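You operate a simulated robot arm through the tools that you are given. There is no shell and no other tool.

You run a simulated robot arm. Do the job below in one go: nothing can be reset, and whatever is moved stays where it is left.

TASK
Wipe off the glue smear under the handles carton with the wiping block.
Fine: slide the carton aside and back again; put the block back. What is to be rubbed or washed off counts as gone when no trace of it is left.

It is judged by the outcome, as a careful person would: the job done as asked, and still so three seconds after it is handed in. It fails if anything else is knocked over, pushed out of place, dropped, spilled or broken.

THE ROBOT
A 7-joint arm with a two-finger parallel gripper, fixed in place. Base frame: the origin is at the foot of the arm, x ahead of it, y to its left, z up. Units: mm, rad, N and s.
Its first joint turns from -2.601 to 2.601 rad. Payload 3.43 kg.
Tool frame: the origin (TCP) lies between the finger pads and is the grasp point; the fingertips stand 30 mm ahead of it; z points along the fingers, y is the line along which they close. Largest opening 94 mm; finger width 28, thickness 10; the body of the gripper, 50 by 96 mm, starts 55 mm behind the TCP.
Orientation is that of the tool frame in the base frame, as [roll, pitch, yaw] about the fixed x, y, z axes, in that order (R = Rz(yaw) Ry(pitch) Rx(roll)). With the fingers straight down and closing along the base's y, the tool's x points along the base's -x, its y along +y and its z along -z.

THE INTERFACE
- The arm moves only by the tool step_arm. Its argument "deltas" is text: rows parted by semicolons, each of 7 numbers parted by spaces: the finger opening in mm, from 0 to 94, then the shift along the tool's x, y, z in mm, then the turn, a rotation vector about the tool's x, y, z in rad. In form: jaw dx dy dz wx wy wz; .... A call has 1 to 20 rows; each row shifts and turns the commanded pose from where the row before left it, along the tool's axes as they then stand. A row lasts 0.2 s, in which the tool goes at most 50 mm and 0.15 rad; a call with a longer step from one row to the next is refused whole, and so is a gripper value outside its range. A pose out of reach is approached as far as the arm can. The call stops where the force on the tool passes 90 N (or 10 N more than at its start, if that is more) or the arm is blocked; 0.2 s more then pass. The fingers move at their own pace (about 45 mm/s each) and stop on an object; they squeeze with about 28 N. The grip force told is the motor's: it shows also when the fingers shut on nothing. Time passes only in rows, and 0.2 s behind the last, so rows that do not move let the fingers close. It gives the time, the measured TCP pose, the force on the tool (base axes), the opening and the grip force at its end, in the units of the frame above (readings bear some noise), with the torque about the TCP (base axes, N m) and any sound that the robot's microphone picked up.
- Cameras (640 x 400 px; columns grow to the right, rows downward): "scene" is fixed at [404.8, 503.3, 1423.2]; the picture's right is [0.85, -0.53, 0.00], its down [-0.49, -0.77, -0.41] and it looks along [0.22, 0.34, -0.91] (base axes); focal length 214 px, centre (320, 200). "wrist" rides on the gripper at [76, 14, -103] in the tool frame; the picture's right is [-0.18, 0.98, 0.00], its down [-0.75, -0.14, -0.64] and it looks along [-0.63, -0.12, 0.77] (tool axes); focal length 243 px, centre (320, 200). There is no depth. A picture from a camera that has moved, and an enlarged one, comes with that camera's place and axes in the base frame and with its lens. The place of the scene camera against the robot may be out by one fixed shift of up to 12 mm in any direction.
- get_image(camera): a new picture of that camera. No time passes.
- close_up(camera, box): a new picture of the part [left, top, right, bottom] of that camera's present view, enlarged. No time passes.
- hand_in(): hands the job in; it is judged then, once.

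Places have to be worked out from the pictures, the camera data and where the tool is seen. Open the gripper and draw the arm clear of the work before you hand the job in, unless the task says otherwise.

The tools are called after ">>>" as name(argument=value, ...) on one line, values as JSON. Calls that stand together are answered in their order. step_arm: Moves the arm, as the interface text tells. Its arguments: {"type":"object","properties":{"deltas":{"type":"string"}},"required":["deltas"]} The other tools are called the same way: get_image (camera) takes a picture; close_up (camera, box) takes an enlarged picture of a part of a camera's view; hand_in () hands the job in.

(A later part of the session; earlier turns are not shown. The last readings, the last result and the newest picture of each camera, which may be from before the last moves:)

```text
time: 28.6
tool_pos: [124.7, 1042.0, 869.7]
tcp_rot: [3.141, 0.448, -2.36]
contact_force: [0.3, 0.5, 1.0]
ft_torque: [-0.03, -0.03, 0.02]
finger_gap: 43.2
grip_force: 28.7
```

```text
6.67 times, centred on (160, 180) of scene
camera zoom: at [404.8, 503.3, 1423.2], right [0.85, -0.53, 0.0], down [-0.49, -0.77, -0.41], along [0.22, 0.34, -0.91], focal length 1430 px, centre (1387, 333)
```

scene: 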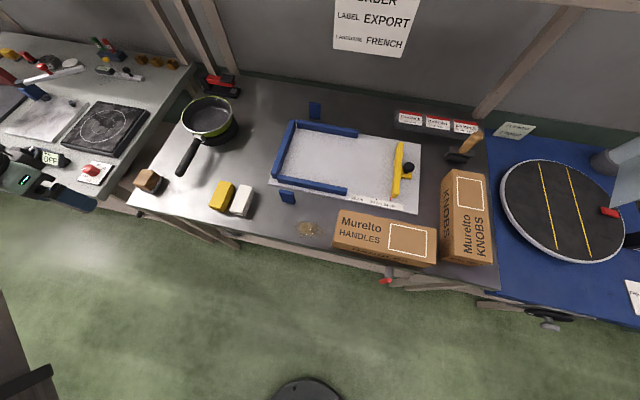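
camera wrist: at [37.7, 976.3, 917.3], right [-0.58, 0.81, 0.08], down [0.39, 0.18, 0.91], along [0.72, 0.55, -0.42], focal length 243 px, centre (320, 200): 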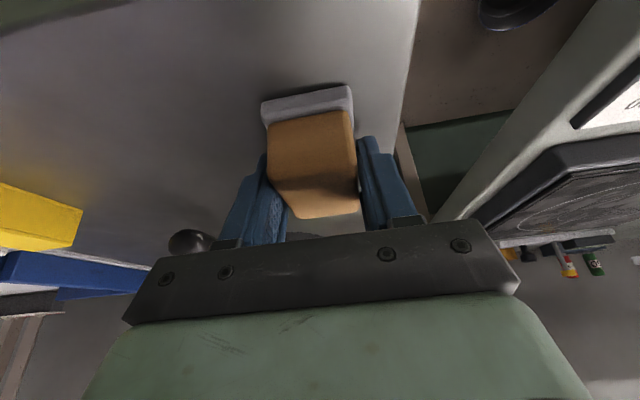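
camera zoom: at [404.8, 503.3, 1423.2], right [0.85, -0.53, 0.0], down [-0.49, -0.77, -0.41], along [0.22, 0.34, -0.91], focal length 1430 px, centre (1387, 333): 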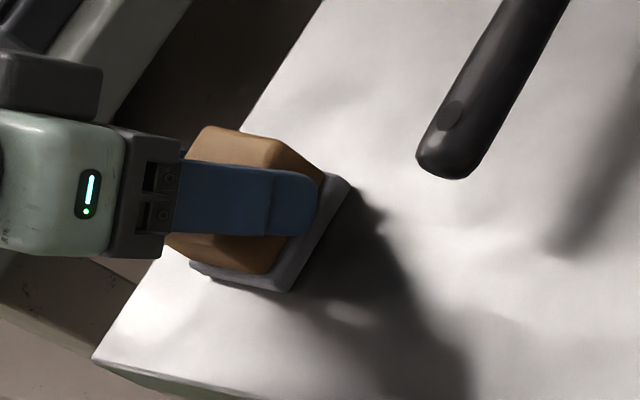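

The gap reads 43.2 mm now with a firm grip and the tips are at z ≈ 837, above the pad. I lift straight up about 20 mm in slow steps to check the block comes along level.

>>> step_arm(deltas="0 -2.2 0 -4.5 0 0 0; 0 -2.2 0 -4.5 0 0 0; 0 -2.2 0 -4.5 0 0 0; 0 -2.2 0 -4.5 0 0 0; 0 0 0 0 0 0 0; 0 0 0 0 0 0 0")

>>> get_image(camera="wrist")

>>> close_up(camera="wrist", box=[230, 70, 430, 230])

>>> close_up(camera="scene", box=[120, 150, 200, 210])

```text
time: 30.0
tool_pos: [125.5, 1041.4, 889.2]
tcp_rot: [3.141, 0.449, -2.36]
contact_force: [0.1, 0.7, 0.8]
ft_torque: [0.0, -0.01, 0.02]
finger_gap: 39.0
grip_force: 28.4
```

```text
taken
camera wrist: at [34.7, 971.5, 949.1], right [-0.58, 0.81, 0.08], down [0.39, 0.18, 0.9], along [0.72, 0.55, -0.42], focal length 243 px, centre (320, 200)
```

wrist: 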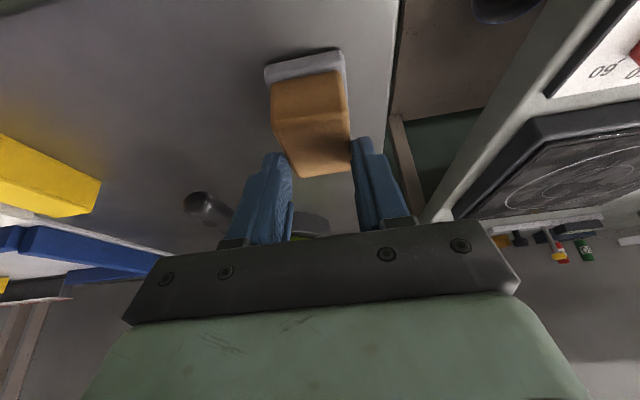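

```text
2.50 times, centred on (330, 150) of wrist
camera zoom: at [34.7, 971.5, 949.1], right [-0.58, 0.81, 0.08], down [0.39, 0.18, 0.9], along [0.72, 0.55, -0.42], focal length 606 px, centre (295, 325)
```

zoom: 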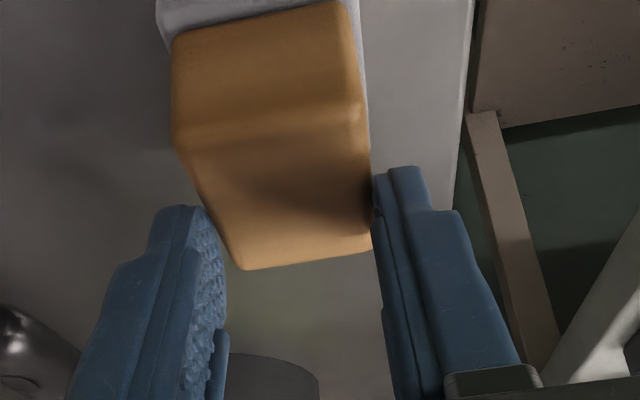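

```text
6.67 times, centred on (160, 180) of scene
camera zoom: at [404.8, 503.3, 1423.2], right [0.85, -0.53, 0.0], down [-0.49, -0.77, -0.41], along [0.22, 0.34, -0.91], focal length 1430 px, centre (1387, 333)
```

zoom: 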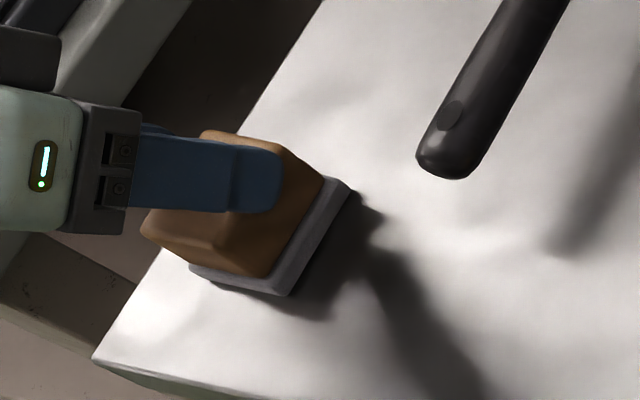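

The fingers slid up and the gap went to 39 mm, the wood's true width, so the earlier grip was on the pad's upper rim; the block itself stayed on the bench. I reopen, go down 13 mm (tips ≈ 22 mm above the bench, on wood only) and close again.

>>> step_arm(deltas="60 0 0 0 0 0 0; 60 0 0 0 0 0 0; 60 5.6 0 11.7 0 0 0; 60 0 0 0 0 0 0; 40 0 0 0 0 0 0; 0 0 0 0 0 0 0; 0 0 0 0 0 0 0; 0 0 0 0 0 0 0")

>>> close_up(camera="wrist", box=[230, 50, 430, 210])

>>> close_up(camera="scene", box=[120, 150, 200, 210])

```text
time: 31.8
tool_pos: [124.0, 1041.7, 877.2]
tcp_rot: [3.139, 0.45, -2.36]
contact_force: [-0.2, -0.2, -0.5]
ft_torque: [0.04, -0.04, 0.01]
finger_gap: 38.9
grip_force: 27.9
```

```text
2.50 times, centred on (330, 130) of wrist
camera zoom: at [35.0, 972.1, 936.2], right [-0.58, 0.81, 0.08], down [0.39, 0.18, 0.91], along [0.72, 0.55, -0.42], focal length 606 px, centre (295, 375)
```

zoom: 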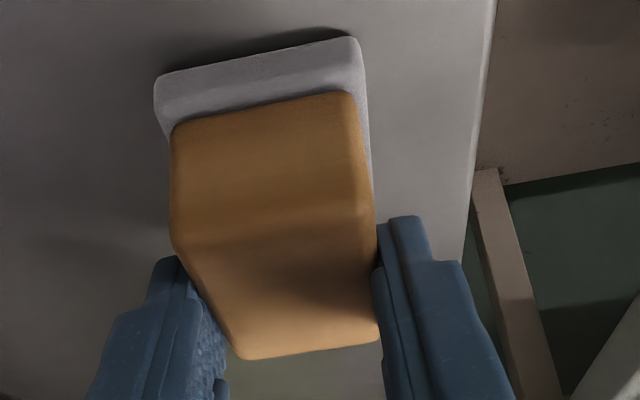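

```text
6.67 times, centred on (160, 180) of scene
camera zoom: at [404.8, 503.3, 1423.2], right [0.85, -0.53, 0.0], down [-0.49, -0.77, -0.41], along [0.22, 0.34, -0.91], focal length 1430 px, centre (1387, 333)
```

zoom: 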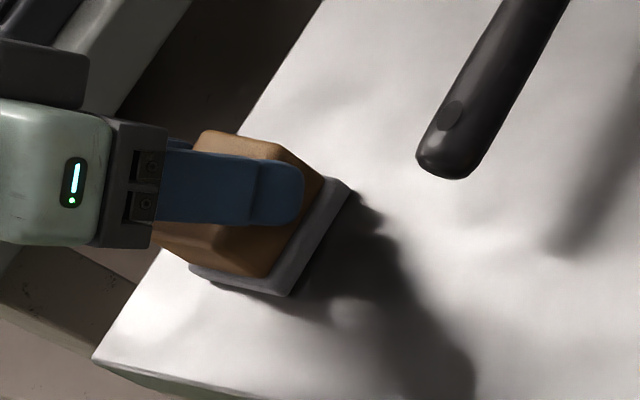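

Gap 38.9 mm: now on the wood. I note this grasp pose (TCP 124.0, 1041.7, 877.2, tilt 0.45) as the put-back pose, and lift straight up.

>>> step_arm(deltas="0 -2.2 0 -4.5 0 0 0; 0 -2.2 0 -4.5 0 0 0; 0 -4.3 0 -9 0 0 0; 0 -4.3 0 -9 0 0 0; 0 0 0 0 0 0 0")

>>> close_up(camera="wrist", box=[230, 50, 430, 210])

>>> close_up(camera="scene", box=[120, 150, 200, 210])

```text
time: 33.0
tool_pos: [124.1, 1038.9, 907.8]
tcp_rot: [3.137, 0.447, -2.36]
contact_force: [-0.6, -0.2, -1.3]
ft_torque: [-0.01, 0.01, -0.01]
finger_gap: 38.8
grip_force: 27.5
```

```text
2.50 times, centred on (330, 130) of wrist
camera zoom: at [34.6, 971.0, 966.4], right [-0.58, 0.81, 0.08], down [0.39, 0.18, 0.91], along [0.72, 0.55, -0.42], focal length 606 px, centre (295, 375)
```

zoom: 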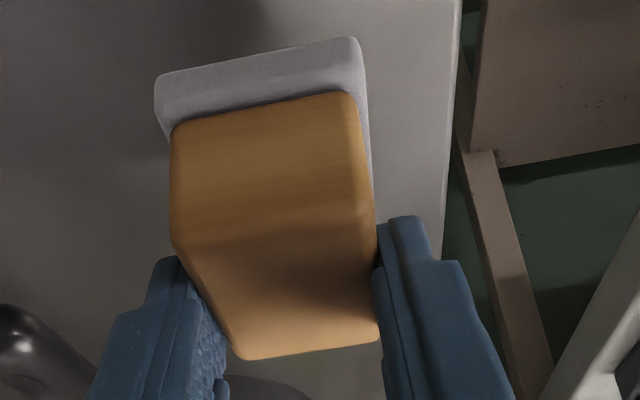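

```text
6.67 times, centred on (160, 180) of scene
camera zoom: at [404.8, 503.3, 1423.2], right [0.85, -0.53, 0.0], down [-0.49, -0.77, -0.41], along [0.22, 0.34, -0.91], focal length 1430 px, centre (1387, 333)
```

zoom: 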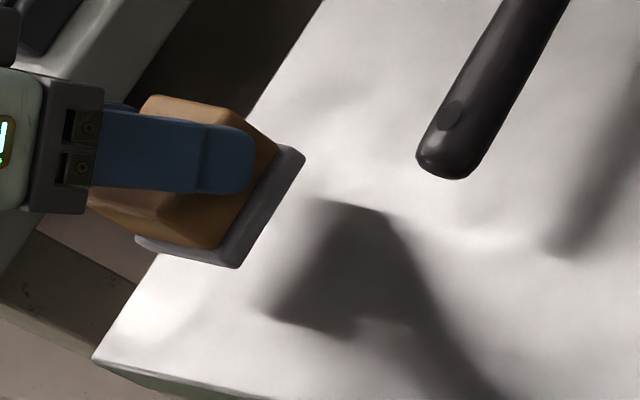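

The block is lifted cleanly and held level. I raise it further and carry it along the bench to above the left end of the smear (TCP u ≈ −220, n ≈ 795).

>>> step_arm(deltas="0 -19.5 0 -40.5 0 0 0; 0 -19.5 0 -40.5 0 0 0; 0 2.4 -42.7 -1.2 0 0 0; 0 2.4 -42.7 -1.2 0 0 0; 0 2.4 -42.7 -1.2 0 0 0; 0 2.4 -42.7 -1.2 0 0 0; 0 2.4 -42.7 -1.2 0 0 0; 0 2.4 -42.7 -1.2 0 0 0; 0 2.4 -42.7 -1.2 0 0 0; 0 2.4 -42.7 -1.2 0 0 0; 0 2.4 -42.7 -1.2 0 0 0; 0 2.4 -42.7 -1.2 0 0 0; 0 0 0 0 0 0 0")

>>> get_image(camera="wrist")

>>> get_image(camera="scene")

```text
time: 35.8
tool_pos: [406.7, 718.3, 998.1]
tcp_rot: [3.14, 0.448, -2.358]
contact_force: [-0.2, 0.0, -0.6]
ft_torque: [0.02, 0.0, -0.01]
finger_gap: 39.1
grip_force: 28.0
```

```text
taken
camera wrist: at [316.3, 648.9, 1057.2], right [-0.58, 0.81, 0.08], down [0.38, 0.18, 0.91], along [0.72, 0.55, -0.42], focal length 243 px, centre (320, 200)
```

wrist: 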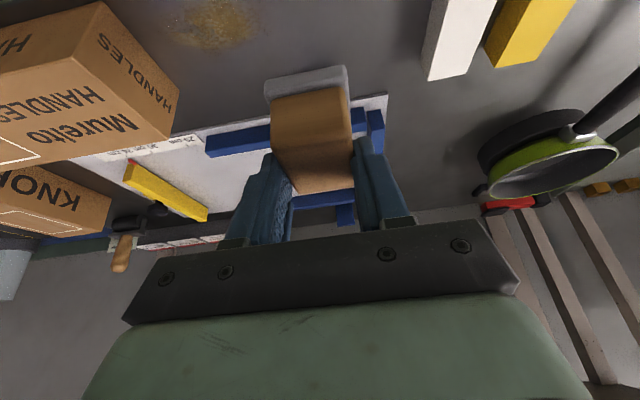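

```text
taken
```

scene: 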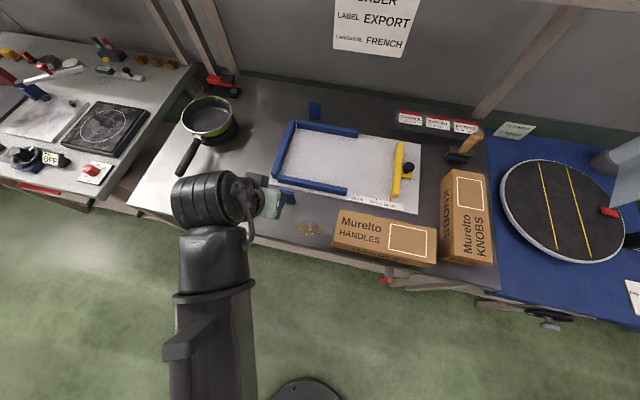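

The wrist view confirms the smear's centre at u ≈ −140, n ≈ 799. I lower the block beside the smear's left end to just above the bench.

>>> step_arm(deltas="0 16.3 0 33.9 0 0 0; 0 16.3 0 33.9 0 0 0; 0 16.4 0 34 0 0 0; 0 0 0 0 0 0 0; 0 1.3 0 2.7 0 0 0; 0 0.87 0 1.8 0 0 0; 0 0.87 0 1.8 0 0 0; 0 0 0 0 0 0 0")

>>> get_image(camera="wrist")

>>> close_up(camera="scene", box=[220, 160, 380, 270])

```text
time: 37.6
tool_pos: [406.3, 720.0, 877.2]
tcp_rot: [3.138, 0.448, -2.36]
contact_force: [-1.5, -1.2, 8.2]
ft_torque: [-0.15, 0.04, -0.04]
finger_gap: 39.3
grip_force: 28.0
```

```text
taken
camera wrist: at [316.3, 649.9, 936.1], right [-0.58, 0.81, 0.08], down [0.38, 0.18, 0.91], along [0.72, 0.55, -0.42], focal length 243 px, centre (320, 200)
```

wrist: 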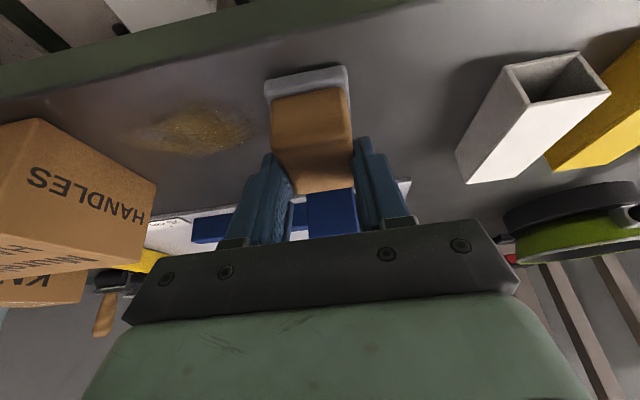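

```text
3.64 times, centred on (300, 215) of scene
camera zoom: at [404.8, 503.3, 1423.2], right [0.85, -0.53, 0.0], down [-0.49, -0.77, -0.41], along [0.22, 0.34, -0.91], focal length 780 px, centre (393, 146)
```

zoom: 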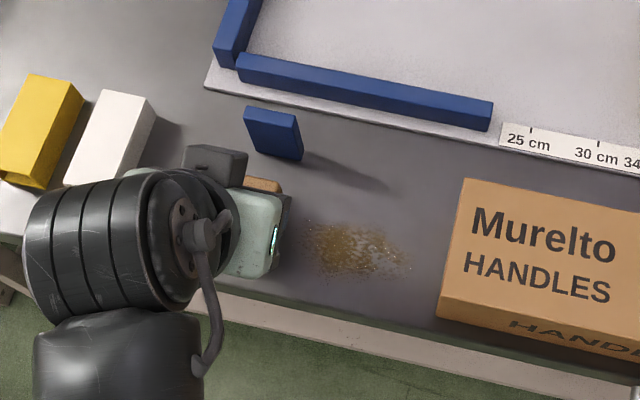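

Pad is on the bench with ~8 N. I press slightly more and make the first slow pass to the right across the smear, stopping short of the carton.

>>> step_arm(deltas="0 0.35 0 0.7 0 0 0; 0 0 -9.8 0 0 0 0; 0 0 -9.8 0 0 0 0; 0 0 -9.8 0 0 0 0; 0 0 -9.8 0 0 0 0; 0 0 -9.8 0 0 0 0; 0 0 -9.8 0 0 0 0; 0 0 -9.8 0 0 0 0; 0 0 -9.8 0 0 0 0; 0 0 -9.8 0 0 0 0; 0 0 -9.8 0 0 0 0; 0 0 -9.8 0 0 0 0; 0 0 -9.8 0 0 0 0")

>>> get_image(camera="wrist")

>>> close_up(camera="scene", box=[220, 160, 380, 270])

```text
time: 40.4
tool_pos: [488.0, 635.9, 875.2]
tcp_rot: [3.138, 0.451, -2.36]
contact_force: [-7.3, 8.2, 27.5]
ft_torque: [0.31, 0.1, 0.02]
finger_gap: 39.3
grip_force: 28.4
```

```text
taken
camera wrist: at [398.1, 566.1, 934.5], right [-0.58, 0.81, 0.08], down [0.38, 0.18, 0.91], along [0.72, 0.55, -0.42], focal length 243 px, centre (320, 200)
```

wrist: 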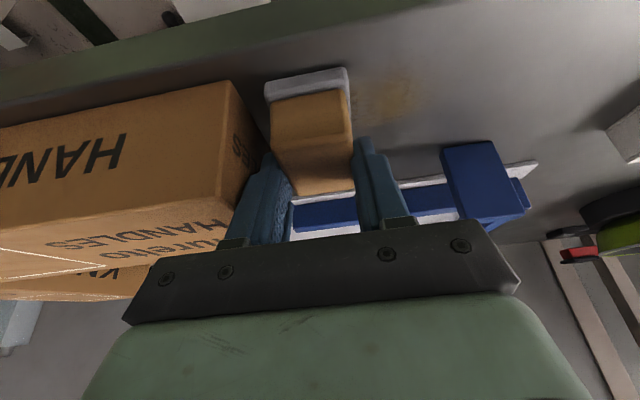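

```text
3.64 times, centred on (300, 215) of scene
camera zoom: at [404.8, 503.3, 1423.2], right [0.85, -0.53, 0.0], down [-0.49, -0.77, -0.41], along [0.22, 0.34, -0.91], focal length 780 px, centre (393, 146)
```

zoom: 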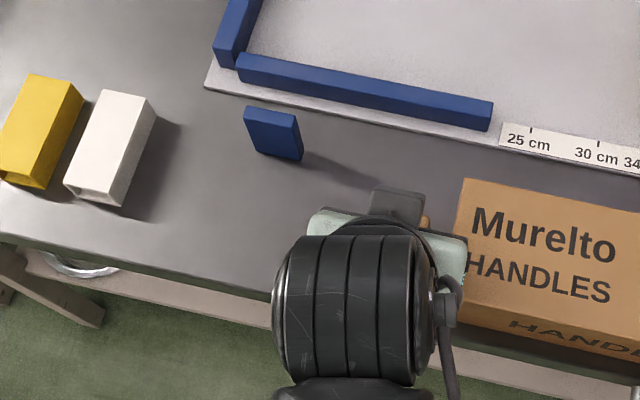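

The first pass clearly thinned the smear (27 N down, ~11 N drag). I continue with a full stroke back and forth.

>>> step_arm(deltas="0 0 11.8 0 0 0 0; 0 0 11.8 0 0 0 0; 0 0 11.8 0 0 0 0; 0 0 11.8 0 0 0 0; 0 0 11.8 0 0 0 0; 0 0 11.8 0 0 0 0; 0 0 11.8 0 0 0 0; 0 0 11.8 0 0 0 0; 0 0 11.8 0 0 0 0; 0 0 11.8 0 0 0 0; 0 0 -11.8 0 0 0 0; 0 0 -11.8 0 0 0 0; 0 0 -11.8 0 0 0 0; 0 0 -11.8 0 0 0 0; 0 0 -11.8 0 0 0 0; 0 0 -11.8 0 0 0 0; 0 0 -11.8 0 0 0 0; 0 0 -11.8 0 0 0 0; 0 0 -11.8 0 0 0 0; 0 0 -11.8 0 0 0 0")

>>> get_image(camera="wrist")

>>> close_up(camera="wrist", box=[220, 40, 460, 190])

```text
time: 44.6
tool_pos: [490.7, 636.8, 875.4]
tcp_rot: [3.14, 0.446, -2.359]
contact_force: [-1.7, 1.0, 5.6]
ft_torque: [0.21, -0.08, 0.12]
finger_gap: 39.0
grip_force: 28.1
```

```text
taken
camera wrist: at [400.1, 566.4, 934.8], right [-0.58, 0.81, 0.08], down [0.39, 0.18, 0.9], along [0.72, 0.55, -0.42], focal length 243 px, centre (320, 200)
```

wrist: 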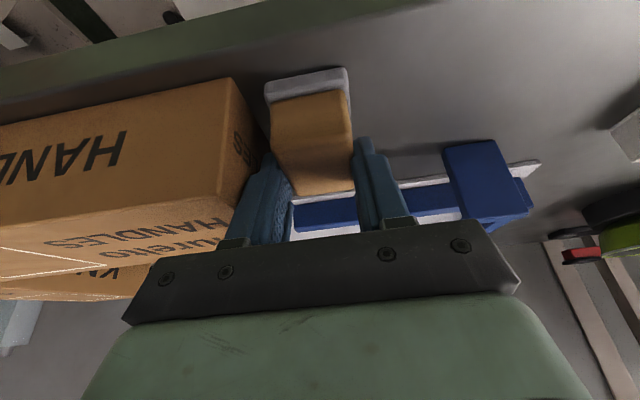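

```text
2.67 times, centred on (340, 115) of wrist
camera zoom: at [400.1, 566.4, 934.8], right [-0.58, 0.81, 0.08], down [0.39, 0.18, 0.9], along [0.72, 0.55, -0.42], focal length 647 px, centre (267, 427)
```

zoom: 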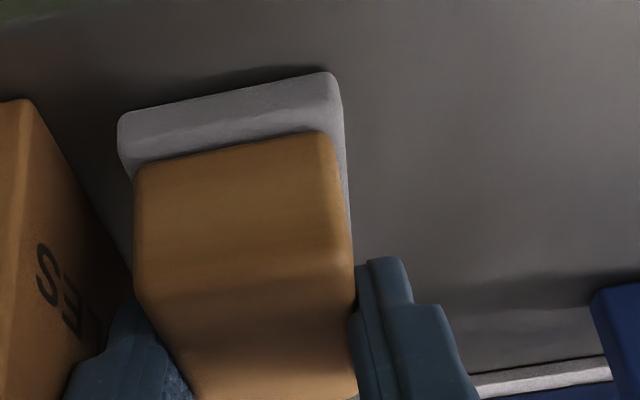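

The smear is no longer visible behind the block. I make two more passes offset by −8 and +8 mm across to cover its fringes, with slightly more pressure.

>>> step_arm(deltas="0 7.4 0 -3.0 0 0 0; 0 0 13.1 0 0 0 0; 0 0 13.1 0 0 0 0; 0 0 13.1 0 0 0 0; 0 0 13.1 0 0 0 0; 0 0 13.1 0 0 0 0; 0 0 13.1 0 0 0 0; 0 0 13.1 0 0 0 0; 0 0 13.1 0 0 0 0; 0 0 13.1 0 0 0 0; 0 -14.4 0 6.94 0 0 0; 0 0 -13.1 0 0 0 0; 0 0 -13.1 0 0 0 0; 0 0 -13.1 0 0 0 0; 0 0 -13.1 0 0 0 0; 0 0 -13.1 0 0 0 0; 0 0 -13.1 0 0 0 0; 0 0 -13.1 0 0 0 0; 0 0 -13.1 0 0 0 0; 0 0 -13.1 0 0 0 0")

>>> get_image(camera="wrist")

>>> close_up(camera="scene", box=[220, 160, 380, 270])

```text
time: 48.8
tool_pos: [496.0, 641.3, 875.7]
tcp_rot: [3.136, 0.448, -2.361]
contact_force: [-5.9, 5.4, 20.7]
ft_torque: [0.12, 0.19, -0.03]
finger_gap: 39.1
grip_force: 27.9
```

```text
taken
camera wrist: at [405.4, 572.2, 934.4], right [-0.58, 0.81, 0.08], down [0.38, 0.18, 0.91], along [0.72, 0.55, -0.42], focal length 243 px, centre (320, 200)
```

wrist: 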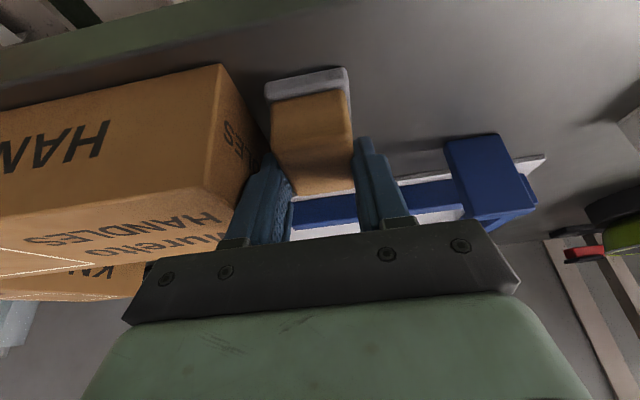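

```text
3.64 times, centred on (300, 215) of scene
camera zoom: at [404.8, 503.3, 1423.2], right [0.85, -0.53, 0.0], down [-0.49, -0.77, -0.41], along [0.22, 0.34, -0.91], focal length 780 px, centre (393, 146)
```

zoom: 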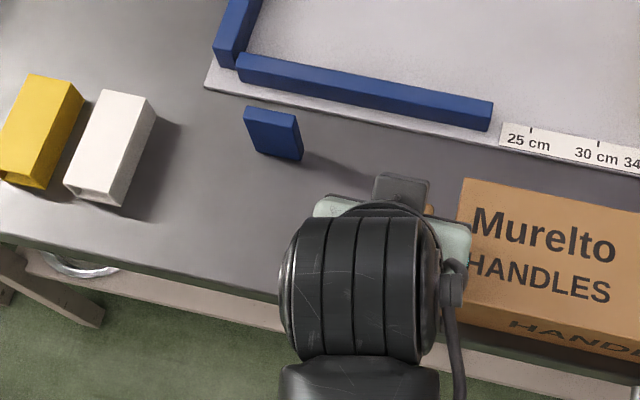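

Nothing visible remains left of the block. I finish with one return stroke to the left, then lift and inspect the whole wiped area.

>>> step_arm(deltas="0 3.6 0 -1.74 0 0 0; 0 0 12 0 0 0 0; 0 0 12 0 0 0 0; 0 0 12 0 0 0 0; 0 0 12 0 0 0 0; 0 0 12 0 0 0 0; 0 0 12 0 0 0 0; 0 0 12 0 0 0 0; 0 0 12 0 0 0 0; 0 0 12 0 0 0 0; 0 0 12 0 0 0 0; 0 -2.2 0 -4.5 0 0 0; 0 -8.7 0 -18 0 0 0; 0 -17.4 0 -36 0 0 0; 0 -17.4 0 -36 0 0 0; 0 0 40 0 0 0 0; 0 0 40 0 0 0 0; 0 0 0 0 0 0 0")

>>> get_image(camera="wrist")

>>> get_image(camera="scene")

>>> close_up(camera="scene", box=[260, 190, 360, 270])

```text
time: 52.6
tool_pos: [352.4, 781.0, 979.0]
tcp_rot: [-3.142, 0.448, -2.36]
contact_force: [-0.1, -0.1, -0.3]
ft_torque: [-0.01, -0.04, -0.02]
finger_gap: 38.9
grip_force: 28.1
```

```text
taken
camera wrist: at [262.0, 711.5, 1037.7], right [-0.58, 0.81, 0.08], down [0.39, 0.18, 0.9], along [0.72, 0.55, -0.42], focal length 243 px, centre (320, 200)
```

wrist: 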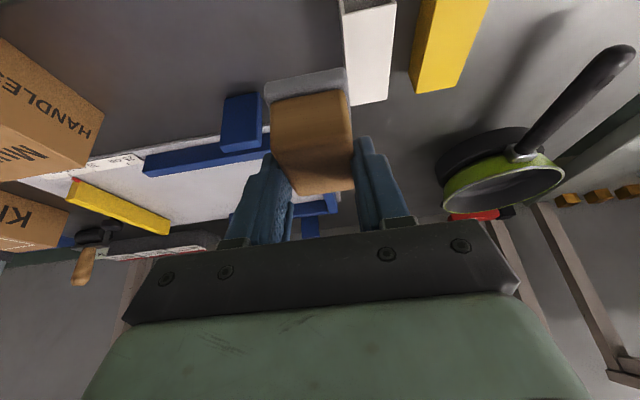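

```text
taken
```

scene: 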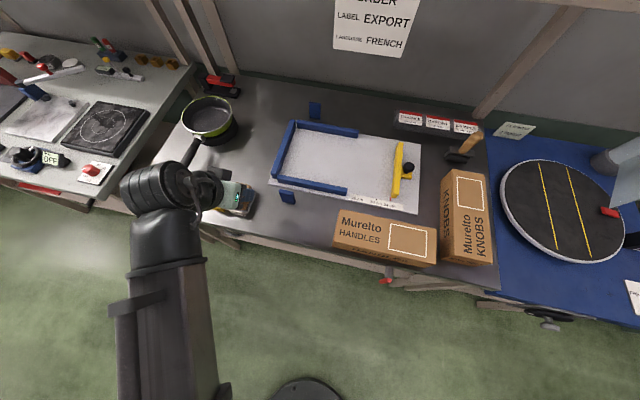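

```text
5.00 times, centred on (310, 230) of scene
camera zoom: at [404.8, 503.3, 1423.2], right [0.85, -0.53, 0.0], down [-0.49, -0.77, -0.41], along [0.22, 0.34, -0.91], focal length 1072 px, centre (370, 50)
```

zoom: 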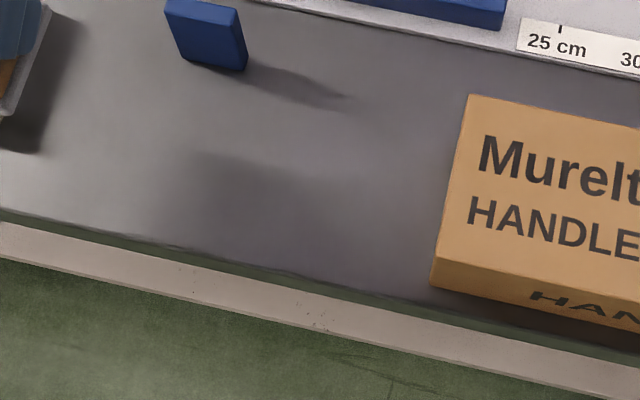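

The area looks clean; a faint dark patch seems to be the arm's shadow. I'll enlarge further from both cameras to check for leftover traces.

>>> close_up(camera="scene", box=[285, 205, 345, 245])

>>> close_up(camera="wrist", box=[40, 0, 280, 150])

```text
10.00 times, centred on (315, 225) of scene
camera zoom: at [404.8, 503.3, 1423.2], right [0.85, -0.53, 0.0], down [-0.49, -0.77, -0.41], along [0.22, 0.34, -0.91], focal length 2145 px, centre (370, -50)
```

zoom: 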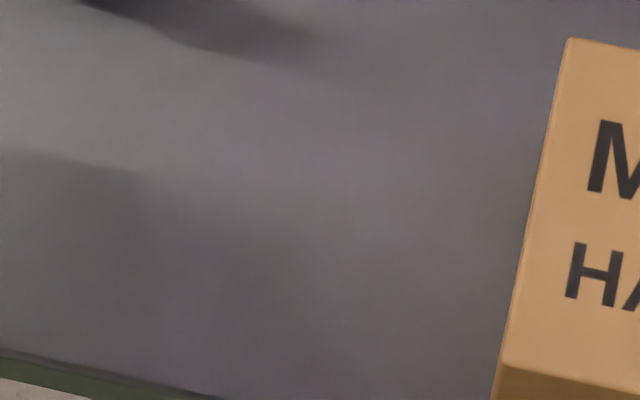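

```text
2.67 times, centred on (160, 75) of wrist
camera zoom: at [262.0, 711.5, 1037.7], right [-0.58, 0.81, 0.08], down [0.39, 0.18, 0.9], along [0.72, 0.55, -0.42], focal length 647 px, centre (747, 533)
```

zoom: 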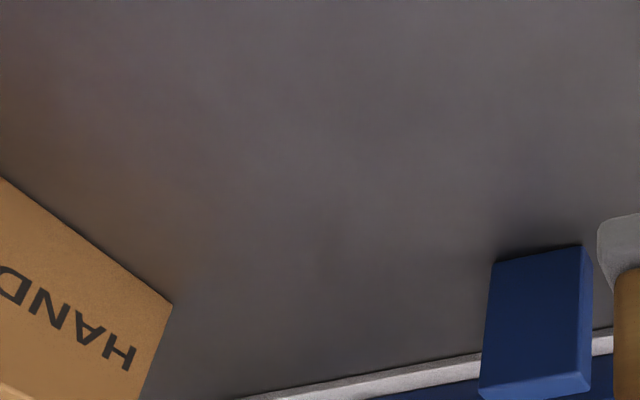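

Looks clean from both. Since no trace may remain, I move the wrist camera closer over the area for an unshaded look while I still hold the block.

>>> step_arm(deltas="0 15.8 -40.8 -7.6 0 0 0; 0 15.8 -40.8 -7.6 0 0 0; 0 15.8 -40.8 -7.6 0 0 0; 0 15.8 -40.8 -7.6 0 0 0; 0 0 0 0 0 0 0")

>>> get_image(camera="wrist")

>>> close_up(camera="wrist", box=[180, 0, 460, 120])

>>> close_up(camera="scene", box=[260, 180, 360, 260])

```text
time: 53.8
tool_pos: [415.3, 613.3, 977.8]
tcp_rot: [3.14, 0.449, -2.36]
contact_force: [0.3, -0.5, -1.3]
ft_torque: [0.0, 0.0, 0.01]
finger_gap: 39.0
grip_force: 28.0
```

```text
taken
camera wrist: at [325.8, 544.8, 1037.9], right [-0.58, 0.81, 0.08], down [0.39, 0.18, 0.9], along [0.72, 0.55, -0.42], focal length 243 px, centre (320, 200)
```

wrist: 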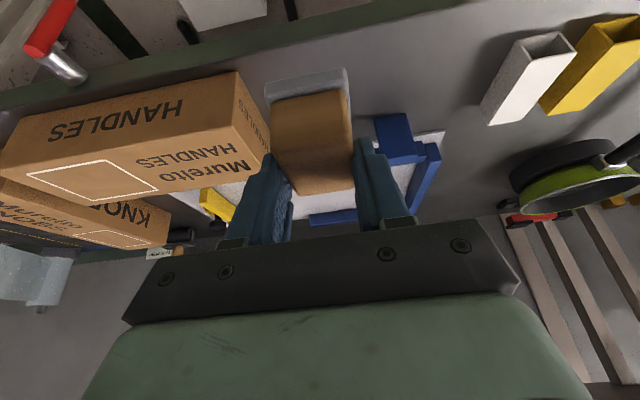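

```text
2.29 times, centred on (320, 60) of wrist
camera zoom: at [325.8, 544.8, 1037.9], right [-0.58, 0.81, 0.08], down [0.39, 0.18, 0.9], along [0.72, 0.55, -0.42], focal length 555 px, centre (320, 520)
```

zoom: 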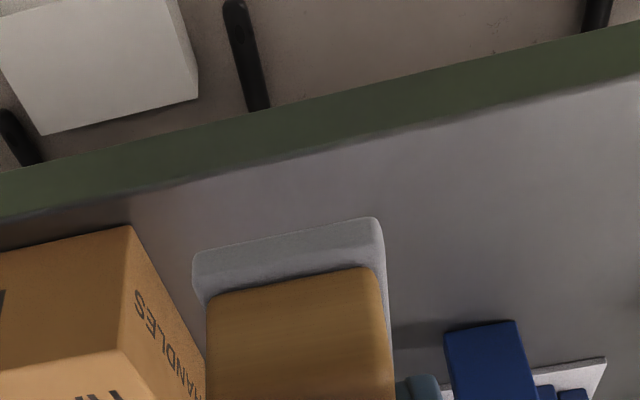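

```text
5.00 times, centred on (310, 220) of scene
camera zoom: at [404.8, 503.3, 1423.2], right [0.85, -0.53, 0.0], down [-0.49, -0.77, -0.41], along [0.22, 0.34, -0.91], focal length 1072 px, centre (370, 100)
```

zoom: 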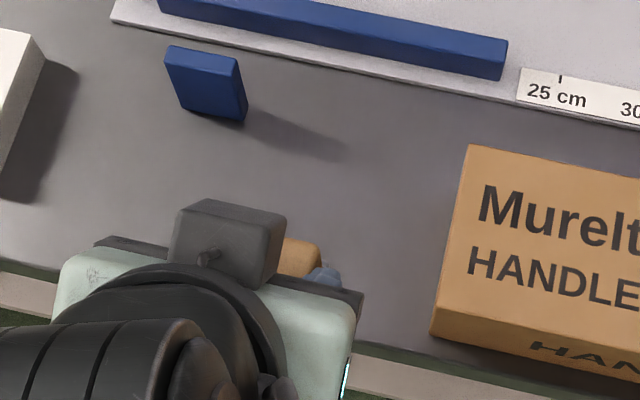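

All visible surface is clean bench. Now I carry the block back: along u at this height first, staying in front of the pan handle, to above its original spot.

>>> step_arm(deltas="0 0 42.4 0 0 0 0; 0 0 42.4 0 0 0 0; 0 0 42.4 0 0 0 0; 0 0 42.4 0 0 0 0; 0 0 42.4 0 0 0 0; 0 0 42.4 0 0 0 0; 0 0 42.4 0 0 0 0; 0 0 42.4 0 0 0 0; 0 0 42.4 0 0 0 0; 0 0 42.4 0 0 0 0; 0 0 42.4 0 0 0 0; 0 0 42.4 0 0 0 0; 0 0 0 0 0 0 0")

>>> close_up(camera="scene", box=[270, 195, 350, 255])

>>> get_image(camera="scene")

```text
time: 56.6
tool_pos: [58.1, 974.6, 982.2]
tcp_rot: [3.139, 0.447, -2.359]
contact_force: [-0.4, 0.1, -0.1]
ft_torque: [0.03, -0.01, -0.02]
finger_gap: 39.2
grip_force: 28.3
```

```text
6.67 times, centred on (310, 225) of scene
camera zoom: at [404.8, 503.3, 1423.2], right [0.85, -0.53, 0.0], down [-0.49, -0.77, -0.41], along [0.22, 0.34, -0.91], focal length 1430 px, centre (387, 33)
```

zoom: 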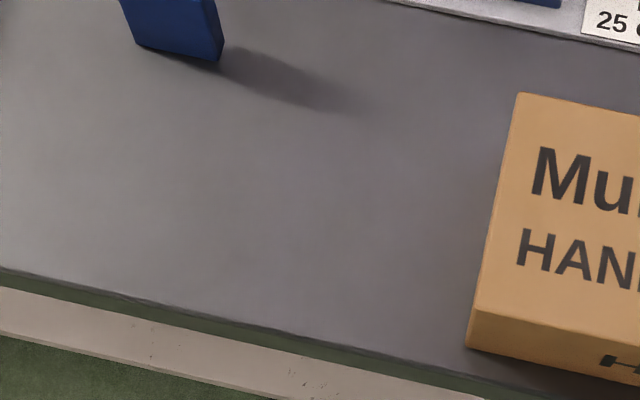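

```text
taken
```

scene: 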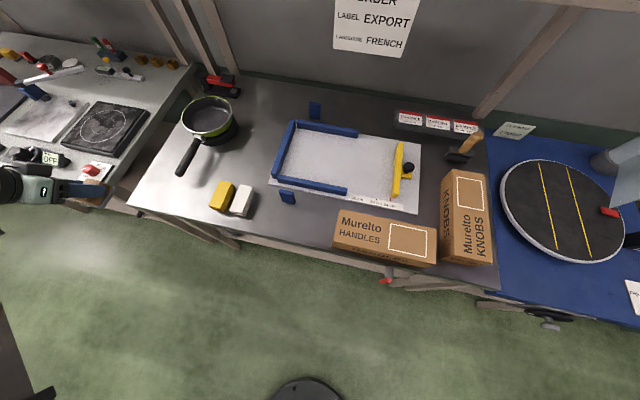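

The unshaded scene view shows no trace of the smear. Now I move out and down to ~16 mm above the block's original spot.

>>> step_arm(deltas="0 -15.4 0.3 40.4 0 0 0; 0 -15.4 0.3 40.4 0 0 0; 0 -15.3 0.2 40.4 0 0 0; 0 0 0 0 0 0 0; 0 0 0 0 0 0 0")

>>> get_image(camera="wrist")

>>> close_up(camera="scene", box=[120, 150, 200, 210])

```text
time: 57.8
tool_pos: [124.2, 1043.2, 889.6]
tcp_rot: [-3.142, 0.449, -2.36]
contact_force: [-0.4, 0.6, -1.3]
ft_torque: [0.0, -0.02, 0.01]
finger_gap: 38.9
grip_force: 27.8
```

```text
taken
camera wrist: at [33.9, 972.8, 949.1], right [-0.58, 0.81, 0.08], down [0.39, 0.18, 0.91], along [0.72, 0.55, -0.42], focal length 243 px, centre (320, 200)
```

wrist: 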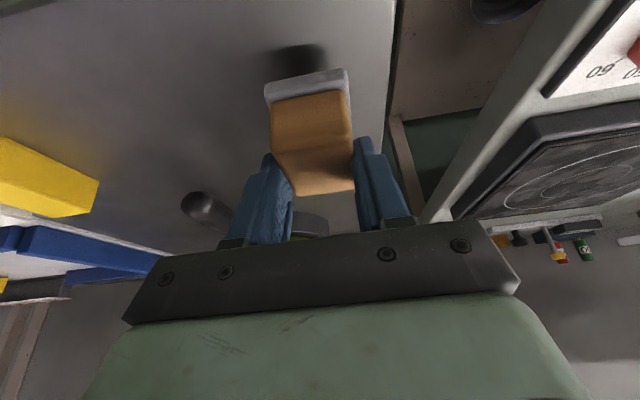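

```text
6.67 times, centred on (160, 180) of scene
camera zoom: at [404.8, 503.3, 1423.2], right [0.85, -0.53, 0.0], down [-0.49, -0.77, -0.41], along [0.22, 0.34, -0.91], focal length 1430 px, centre (1387, 333)
```

zoom: 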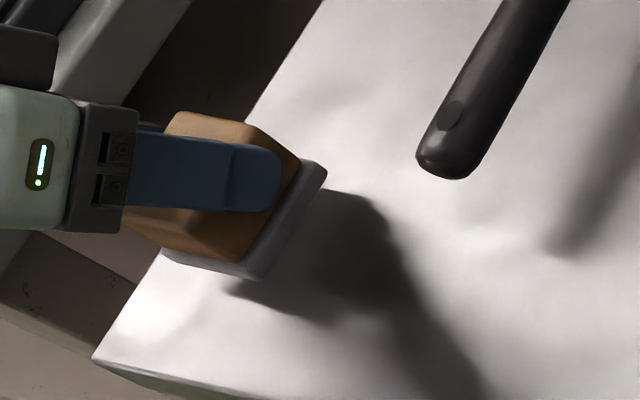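

Within ~1.5 mm of the spot. I lower the last 12 mm gently with a small correction.

>>> step_arm(deltas="0 2.8 -0.9 3.3 0 0 0; 0 1.7 0 3.6 0 0 0; 0 0.9 0 1.8 0 0 0; 0 0.9 0 1.8 0 0 0; 0 0 0 0 0 0 0")

```text
time: 59.0
tool_pos: [124.4, 1040.9, 878.1]
tcp_rot: [3.139, 0.448, -2.36]
contact_force: [0.8, -0.1, -0.9]
ft_torque: [-0.01, 0.01, -0.02]
finger_gap: 39.0
grip_force: 28.1
```

No contact yet at z 878.1; lowering another ~1.5 mm in small steps.

>>> step_arm(deltas="0 0.35 0 0.7 0 0 0; 0 0.35 0 0.7 0 0 0; 0 0 0 0 0 0 0")

```text
time: 59.8
tool_pos: [124.8, 1041.3, 877.1]
tcp_rot: [3.139, 0.449, -2.359]
contact_force: [0.4, -0.1, -1.5]
ft_torque: [0.01, 0.01, -0.03]
finger_gap: 38.9
grip_force: 27.8
```

>>> step_arm(deltas="0 0.25 0 0.5 0 0 0; 0 0.25 0 0.5 0 0 0; 0 0 0 0 0 0 0")

>>> close_up(camera="wrist", box=[230, 50, 430, 210])

>>> close_up(camera="scene", box=[120, 150, 200, 210])

```text
time: 60.6
tool_pos: [125.1, 1041.5, 876.3]
tcp_rot: [3.14, 0.448, -2.359]
contact_force: [0.3, 0.1, -1.3]
ft_torque: [0.02, 0.03, -0.03]
finger_gap: 39.3
grip_force: 28.1
```

```text
2.50 times, centred on (330, 130) of wrist
camera zoom: at [34.3, 972.2, 936.1], right [-0.58, 0.81, 0.08], down [0.39, 0.18, 0.91], along [0.72, 0.55, -0.42], focal length 606 px, centre (295, 375)
```

zoom: 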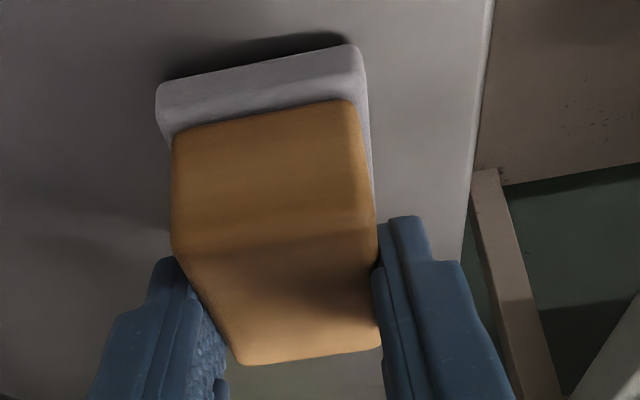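

```text
6.67 times, centred on (160, 180) of scene
camera zoom: at [404.8, 503.3, 1423.2], right [0.85, -0.53, 0.0], down [-0.49, -0.77, -0.41], along [0.22, 0.34, -0.91], focal length 1430 px, centre (1387, 333)
```

zoom: 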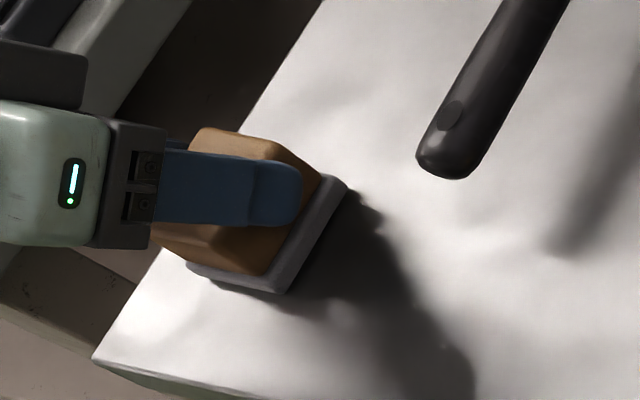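

Still no contact; the block was pushed up a couple of mm in the fingers while wiping. I keep lowering in half-millimetre steps.

>>> step_arm(deltas="0 0.22 0 0.45 0 0 0; 0 0.22 0 0.45 0 0 0; 0 0 0 0 0 0 0")

```text
time: 61.4
tool_pos: [125.3, 1042.0, 875.9]
tcp_rot: [3.138, 0.447, -2.359]
contact_force: [-0.3, 0.9, 1.8]
ft_torque: [-0.06, 0.03, -0.04]
finger_gap: 39.2
grip_force: 27.4
```

Contact is made (+1.8 N) with the block within about 1 mm of its original place. I release and back out along the tool axis.

>>> step_arm(deltas="45 0 0 0 0 0 0; 60 0 0 0 0 0 0; 65 0 0 0 0 0 0; 65 0 0 -20 0 0 0; 65 0 0 -40 0 0 0; 65 0 0 -45 0 0 0; 65 0 0 0 0 0 0")

>>> get_image(camera="wrist")

>>> close_up(camera="scene", box=[80, 120, 240, 240])

```text
time: 63.0
tool_pos: [92.2, 1010.1, 969.5]
tcp_rot: [3.139, 0.45, -2.361]
contact_force: [0.3, 0.7, 0.2]
ft_torque: [0.04, 0.05, 0.0]
finger_gap: 64.7
grip_force: 0.1
```

```text
taken
camera wrist: at [2.1, 940.2, 1029.2], right [-0.58, 0.81, 0.08], down [0.39, 0.18, 0.9], along [0.72, 0.55, -0.42], focal length 243 px, centre (320, 200)
```

wrist: 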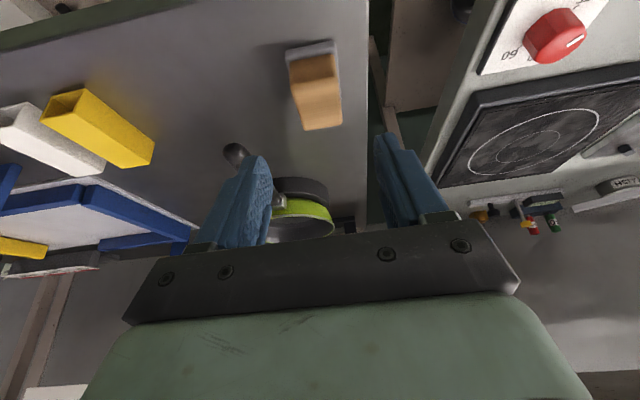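

```text
3.33 times, centred on (160, 180) of scene
camera zoom: at [404.8, 503.3, 1423.2], right [0.85, -0.53, 0.0], down [-0.49, -0.77, -0.41], along [0.22, 0.34, -0.91], focal length 715 px, centre (853, 267)
```

zoom: 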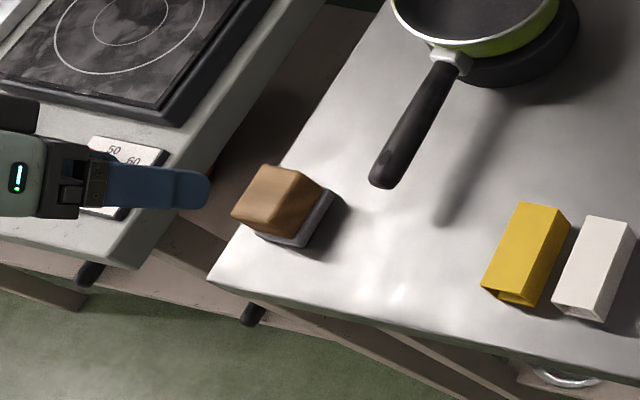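

The block is back in its place and upright, everything else there undisturbed. Next I pull in, straighten the tool, and travel toward the carton's right end to push it back.

>>> step_arm(deltas="60 45 0 -21.7 0 0 0; 50 45 0 -21.7 0 0 0; 50 0 0 0 0 0.15 0; 50 0 0 0 0 0.15 0; 50 0 0 0 0 0.15 0; 50 0 0 -30 0 0 0; 50 -6.8 -45 0 0 0 0; 50 -6.8 -45 0 0 0 0; 50 -6.8 -45 0 0 0 0; 50 -6.8 -45 0 0 0 0; 50 -6.8 -45 0 0 0 0; 50 -6.8 -45 0 0 0 0; 50 -6.8 -45 0 0 0 0; 50 -6.8 -45 0 0 0 0; 50 -6.8 -45 0 0 0 0; 50 -6.8 -45 0 0 0 0; 50 -6.8 -45 0 0 0 0; 50 -6.8 -45 0 0 0 0; 50 -6.8 -45 0 0 0 0")

>>> step_arm(deltas="50 -6.8 -45 0 0 0 0; 50 -6.8 -45 0 0 0 0; 50 -6.8 -45 0 0 0 0; 50 -6.8 -45 0 0 0 0; 50 0 0 0 0 0 0.15; 50 0 0 0 0 0 0.15; 50 0 0 0 0 0 0.15; 50 0 0 0 0 0 0.15; 50 0 0 0 0 0 0.15; 50 0 0 0 0 0 0.15; 50 0 0 0 0 0 0.15; 50 0 0 0 0 0 0.15; 50 0 0 0 0 0 0.15; 50 0 0 0 0 0 0.15; 50 0 0 0 0 0 0.067; 50 0 0 0 0 0 0")

>>> get_image(camera="wrist")

>>> get_image(camera="scene")

```text
time: 67.0
tool_pos: [495.6, 586.1, 999.5]
tcp_rot: [3.14, -0.003, -2.357]
contact_force: [-0.2, 0.2, -0.8]
ft_torque: [-0.03, -0.01, -0.02]
finger_gap: 50.1
grip_force: 0.0
```

```text
time: 70.4
tool_pos: [645.1, 479.2, 998.6]
tcp_rot: [-3.14, -0.001, 2.356]
contact_force: [-0.9, 0.4, 0.0]
ft_torque: [0.05, -0.01, -0.04]
finger_gap: 49.9
grip_force: 0.0
```

```text
taken
camera wrist: at [600.1, 542.7, 1101.2], right [0.82, 0.57, 0.0], down [0.43, -0.63, 0.64], along [0.36, -0.53, -0.77], focal length 243 px, centre (320, 200)
```

wrist: 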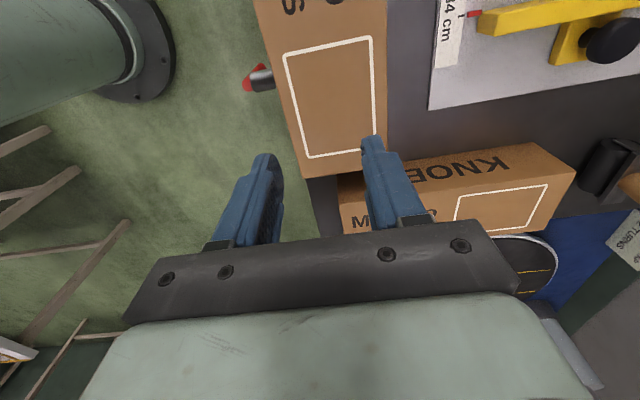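

```text
taken
```

scene: 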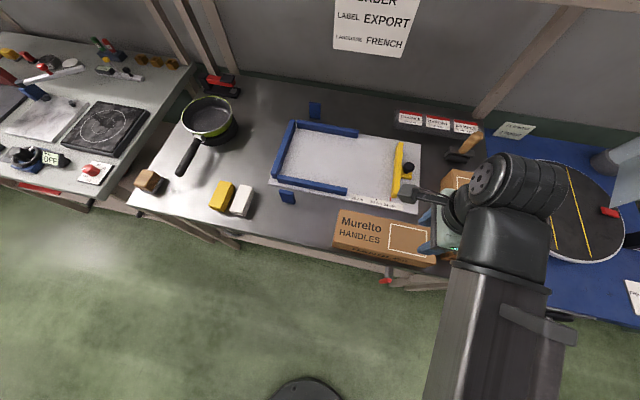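

I'm at u ≈ 117, above the right part of the carton. I'll zoom in to measure the gap between the HANDLES right end and KNOBS.

>>> close_up(camera="wrist", box=[250, 60, 450, 240])

>>> close_up(camera="wrist", box=[240, 0, 400, 100])

```text
2.22 times, centred on (350, 150) of wrist
camera zoom: at [600.1, 542.7, 1101.2], right [0.82, 0.57, 0.0], down [0.43, -0.63, 0.64], along [0.36, -0.53, -0.77], focal length 539 px, centre (253, 311)
```

zoom: 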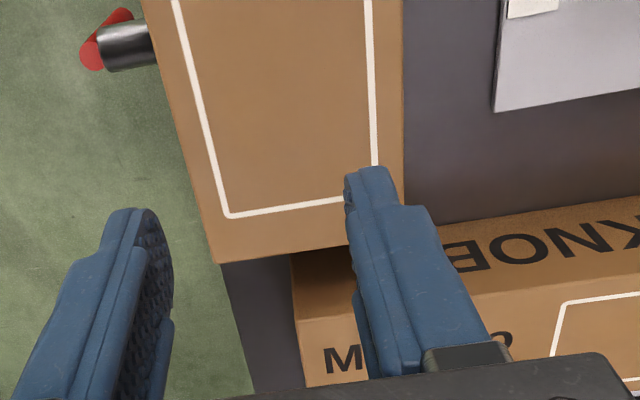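

```text
4.00 times, centred on (320, 50) of wrist
camera zoom: at [600.1, 542.7, 1101.2], right [0.82, 0.57, 0.0], down [0.43, -0.63, 0.64], along [0.36, -0.53, -0.77], focal length 970 px, centre (320, 800)
```

zoom: 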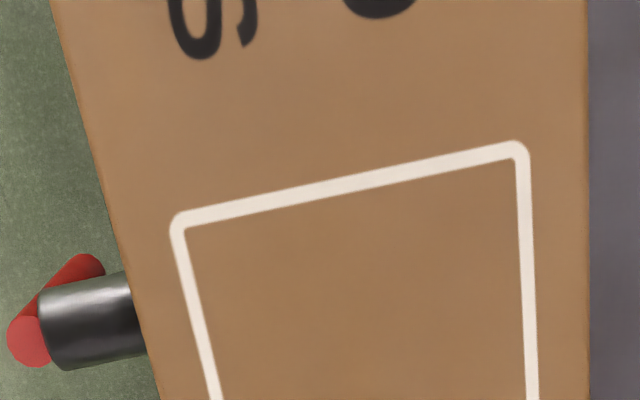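

Right end of HANDLES at u ≈ 181.5 (n 762…852), KNOBS's near face at u ≈ 235: a 53 mm gap, enough for the 28 mm wide fingers. I move to u ≈ 208, n ≈ 807.5 and go down part way.

>>> step_arm(deltas="50 -45.2 6.2 0 0 0 0; 50 -45.2 6.3 0 0 0 0; 50 0 0 35 0 0 0; 50 0 0 30 0 0 0; 50 0 0 0 0 0 0")

>>> get_image(camera="wrist")

>>> close_up(camera="scene", box=[350, 150, 510, 280])

```text
time: 71.6
tool_pos: [716.6, 424.6, 932.8]
tcp_rot: [-3.141, -0.003, 2.358]
contact_force: [0.7, -0.1, 0.0]
ft_torque: [-0.01, 0.0, 0.0]
finger_gap: 50.1
grip_force: 0.0
```

```text
taken
camera wrist: at [672.9, 488.5, 1036.1], right [0.82, 0.57, 0.0], down [0.44, -0.63, 0.64], along [0.36, -0.53, -0.77], focal length 243 px, centre (320, 200)
```

wrist: 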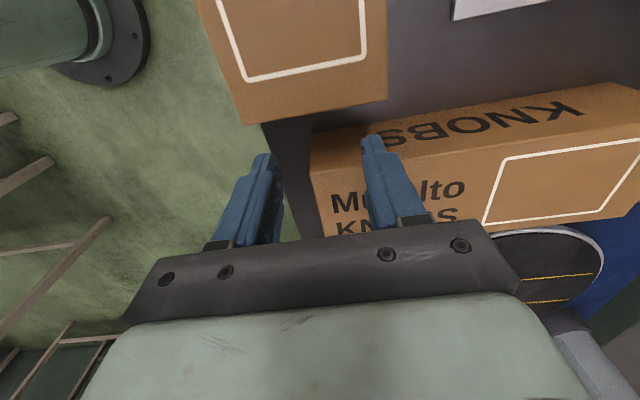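

```text
3.08 times, centred on (430, 215) of scene
camera zoom: at [404.8, 503.3, 1423.2], right [0.85, -0.53, 0.0], down [-0.49, -0.77, -0.41], along [0.22, 0.34, -0.91], focal length 660 px, centre (-18, 154)
```

zoom: 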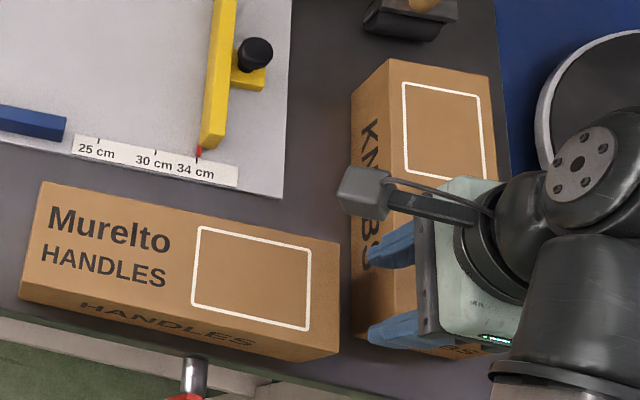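

KNOBS's bottom edge looks nearer than thought (u ≈ 226 from this view). I'll zoom in to fix that before lowering the fingers into the gap.

>>> close_up(camera="wrist", box=[220, 60, 420, 200])

```text
2.86 times, centred on (320, 130) of wrist
camera zoom: at [672.9, 488.5, 1036.1], right [0.82, 0.57, 0.0], down [0.44, -0.63, 0.64], along [0.36, -0.53, -0.77], focal length 693 px, centre (320, 400)
```

zoom: 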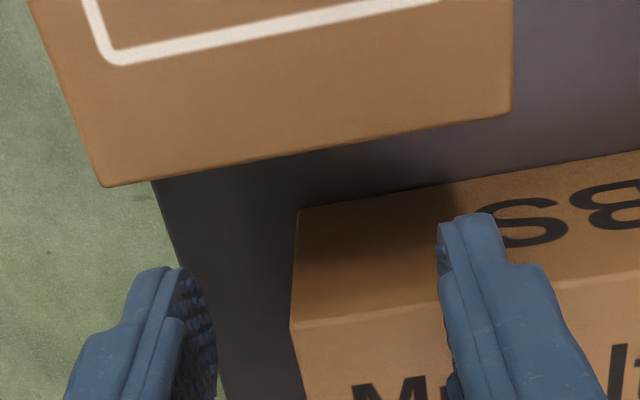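

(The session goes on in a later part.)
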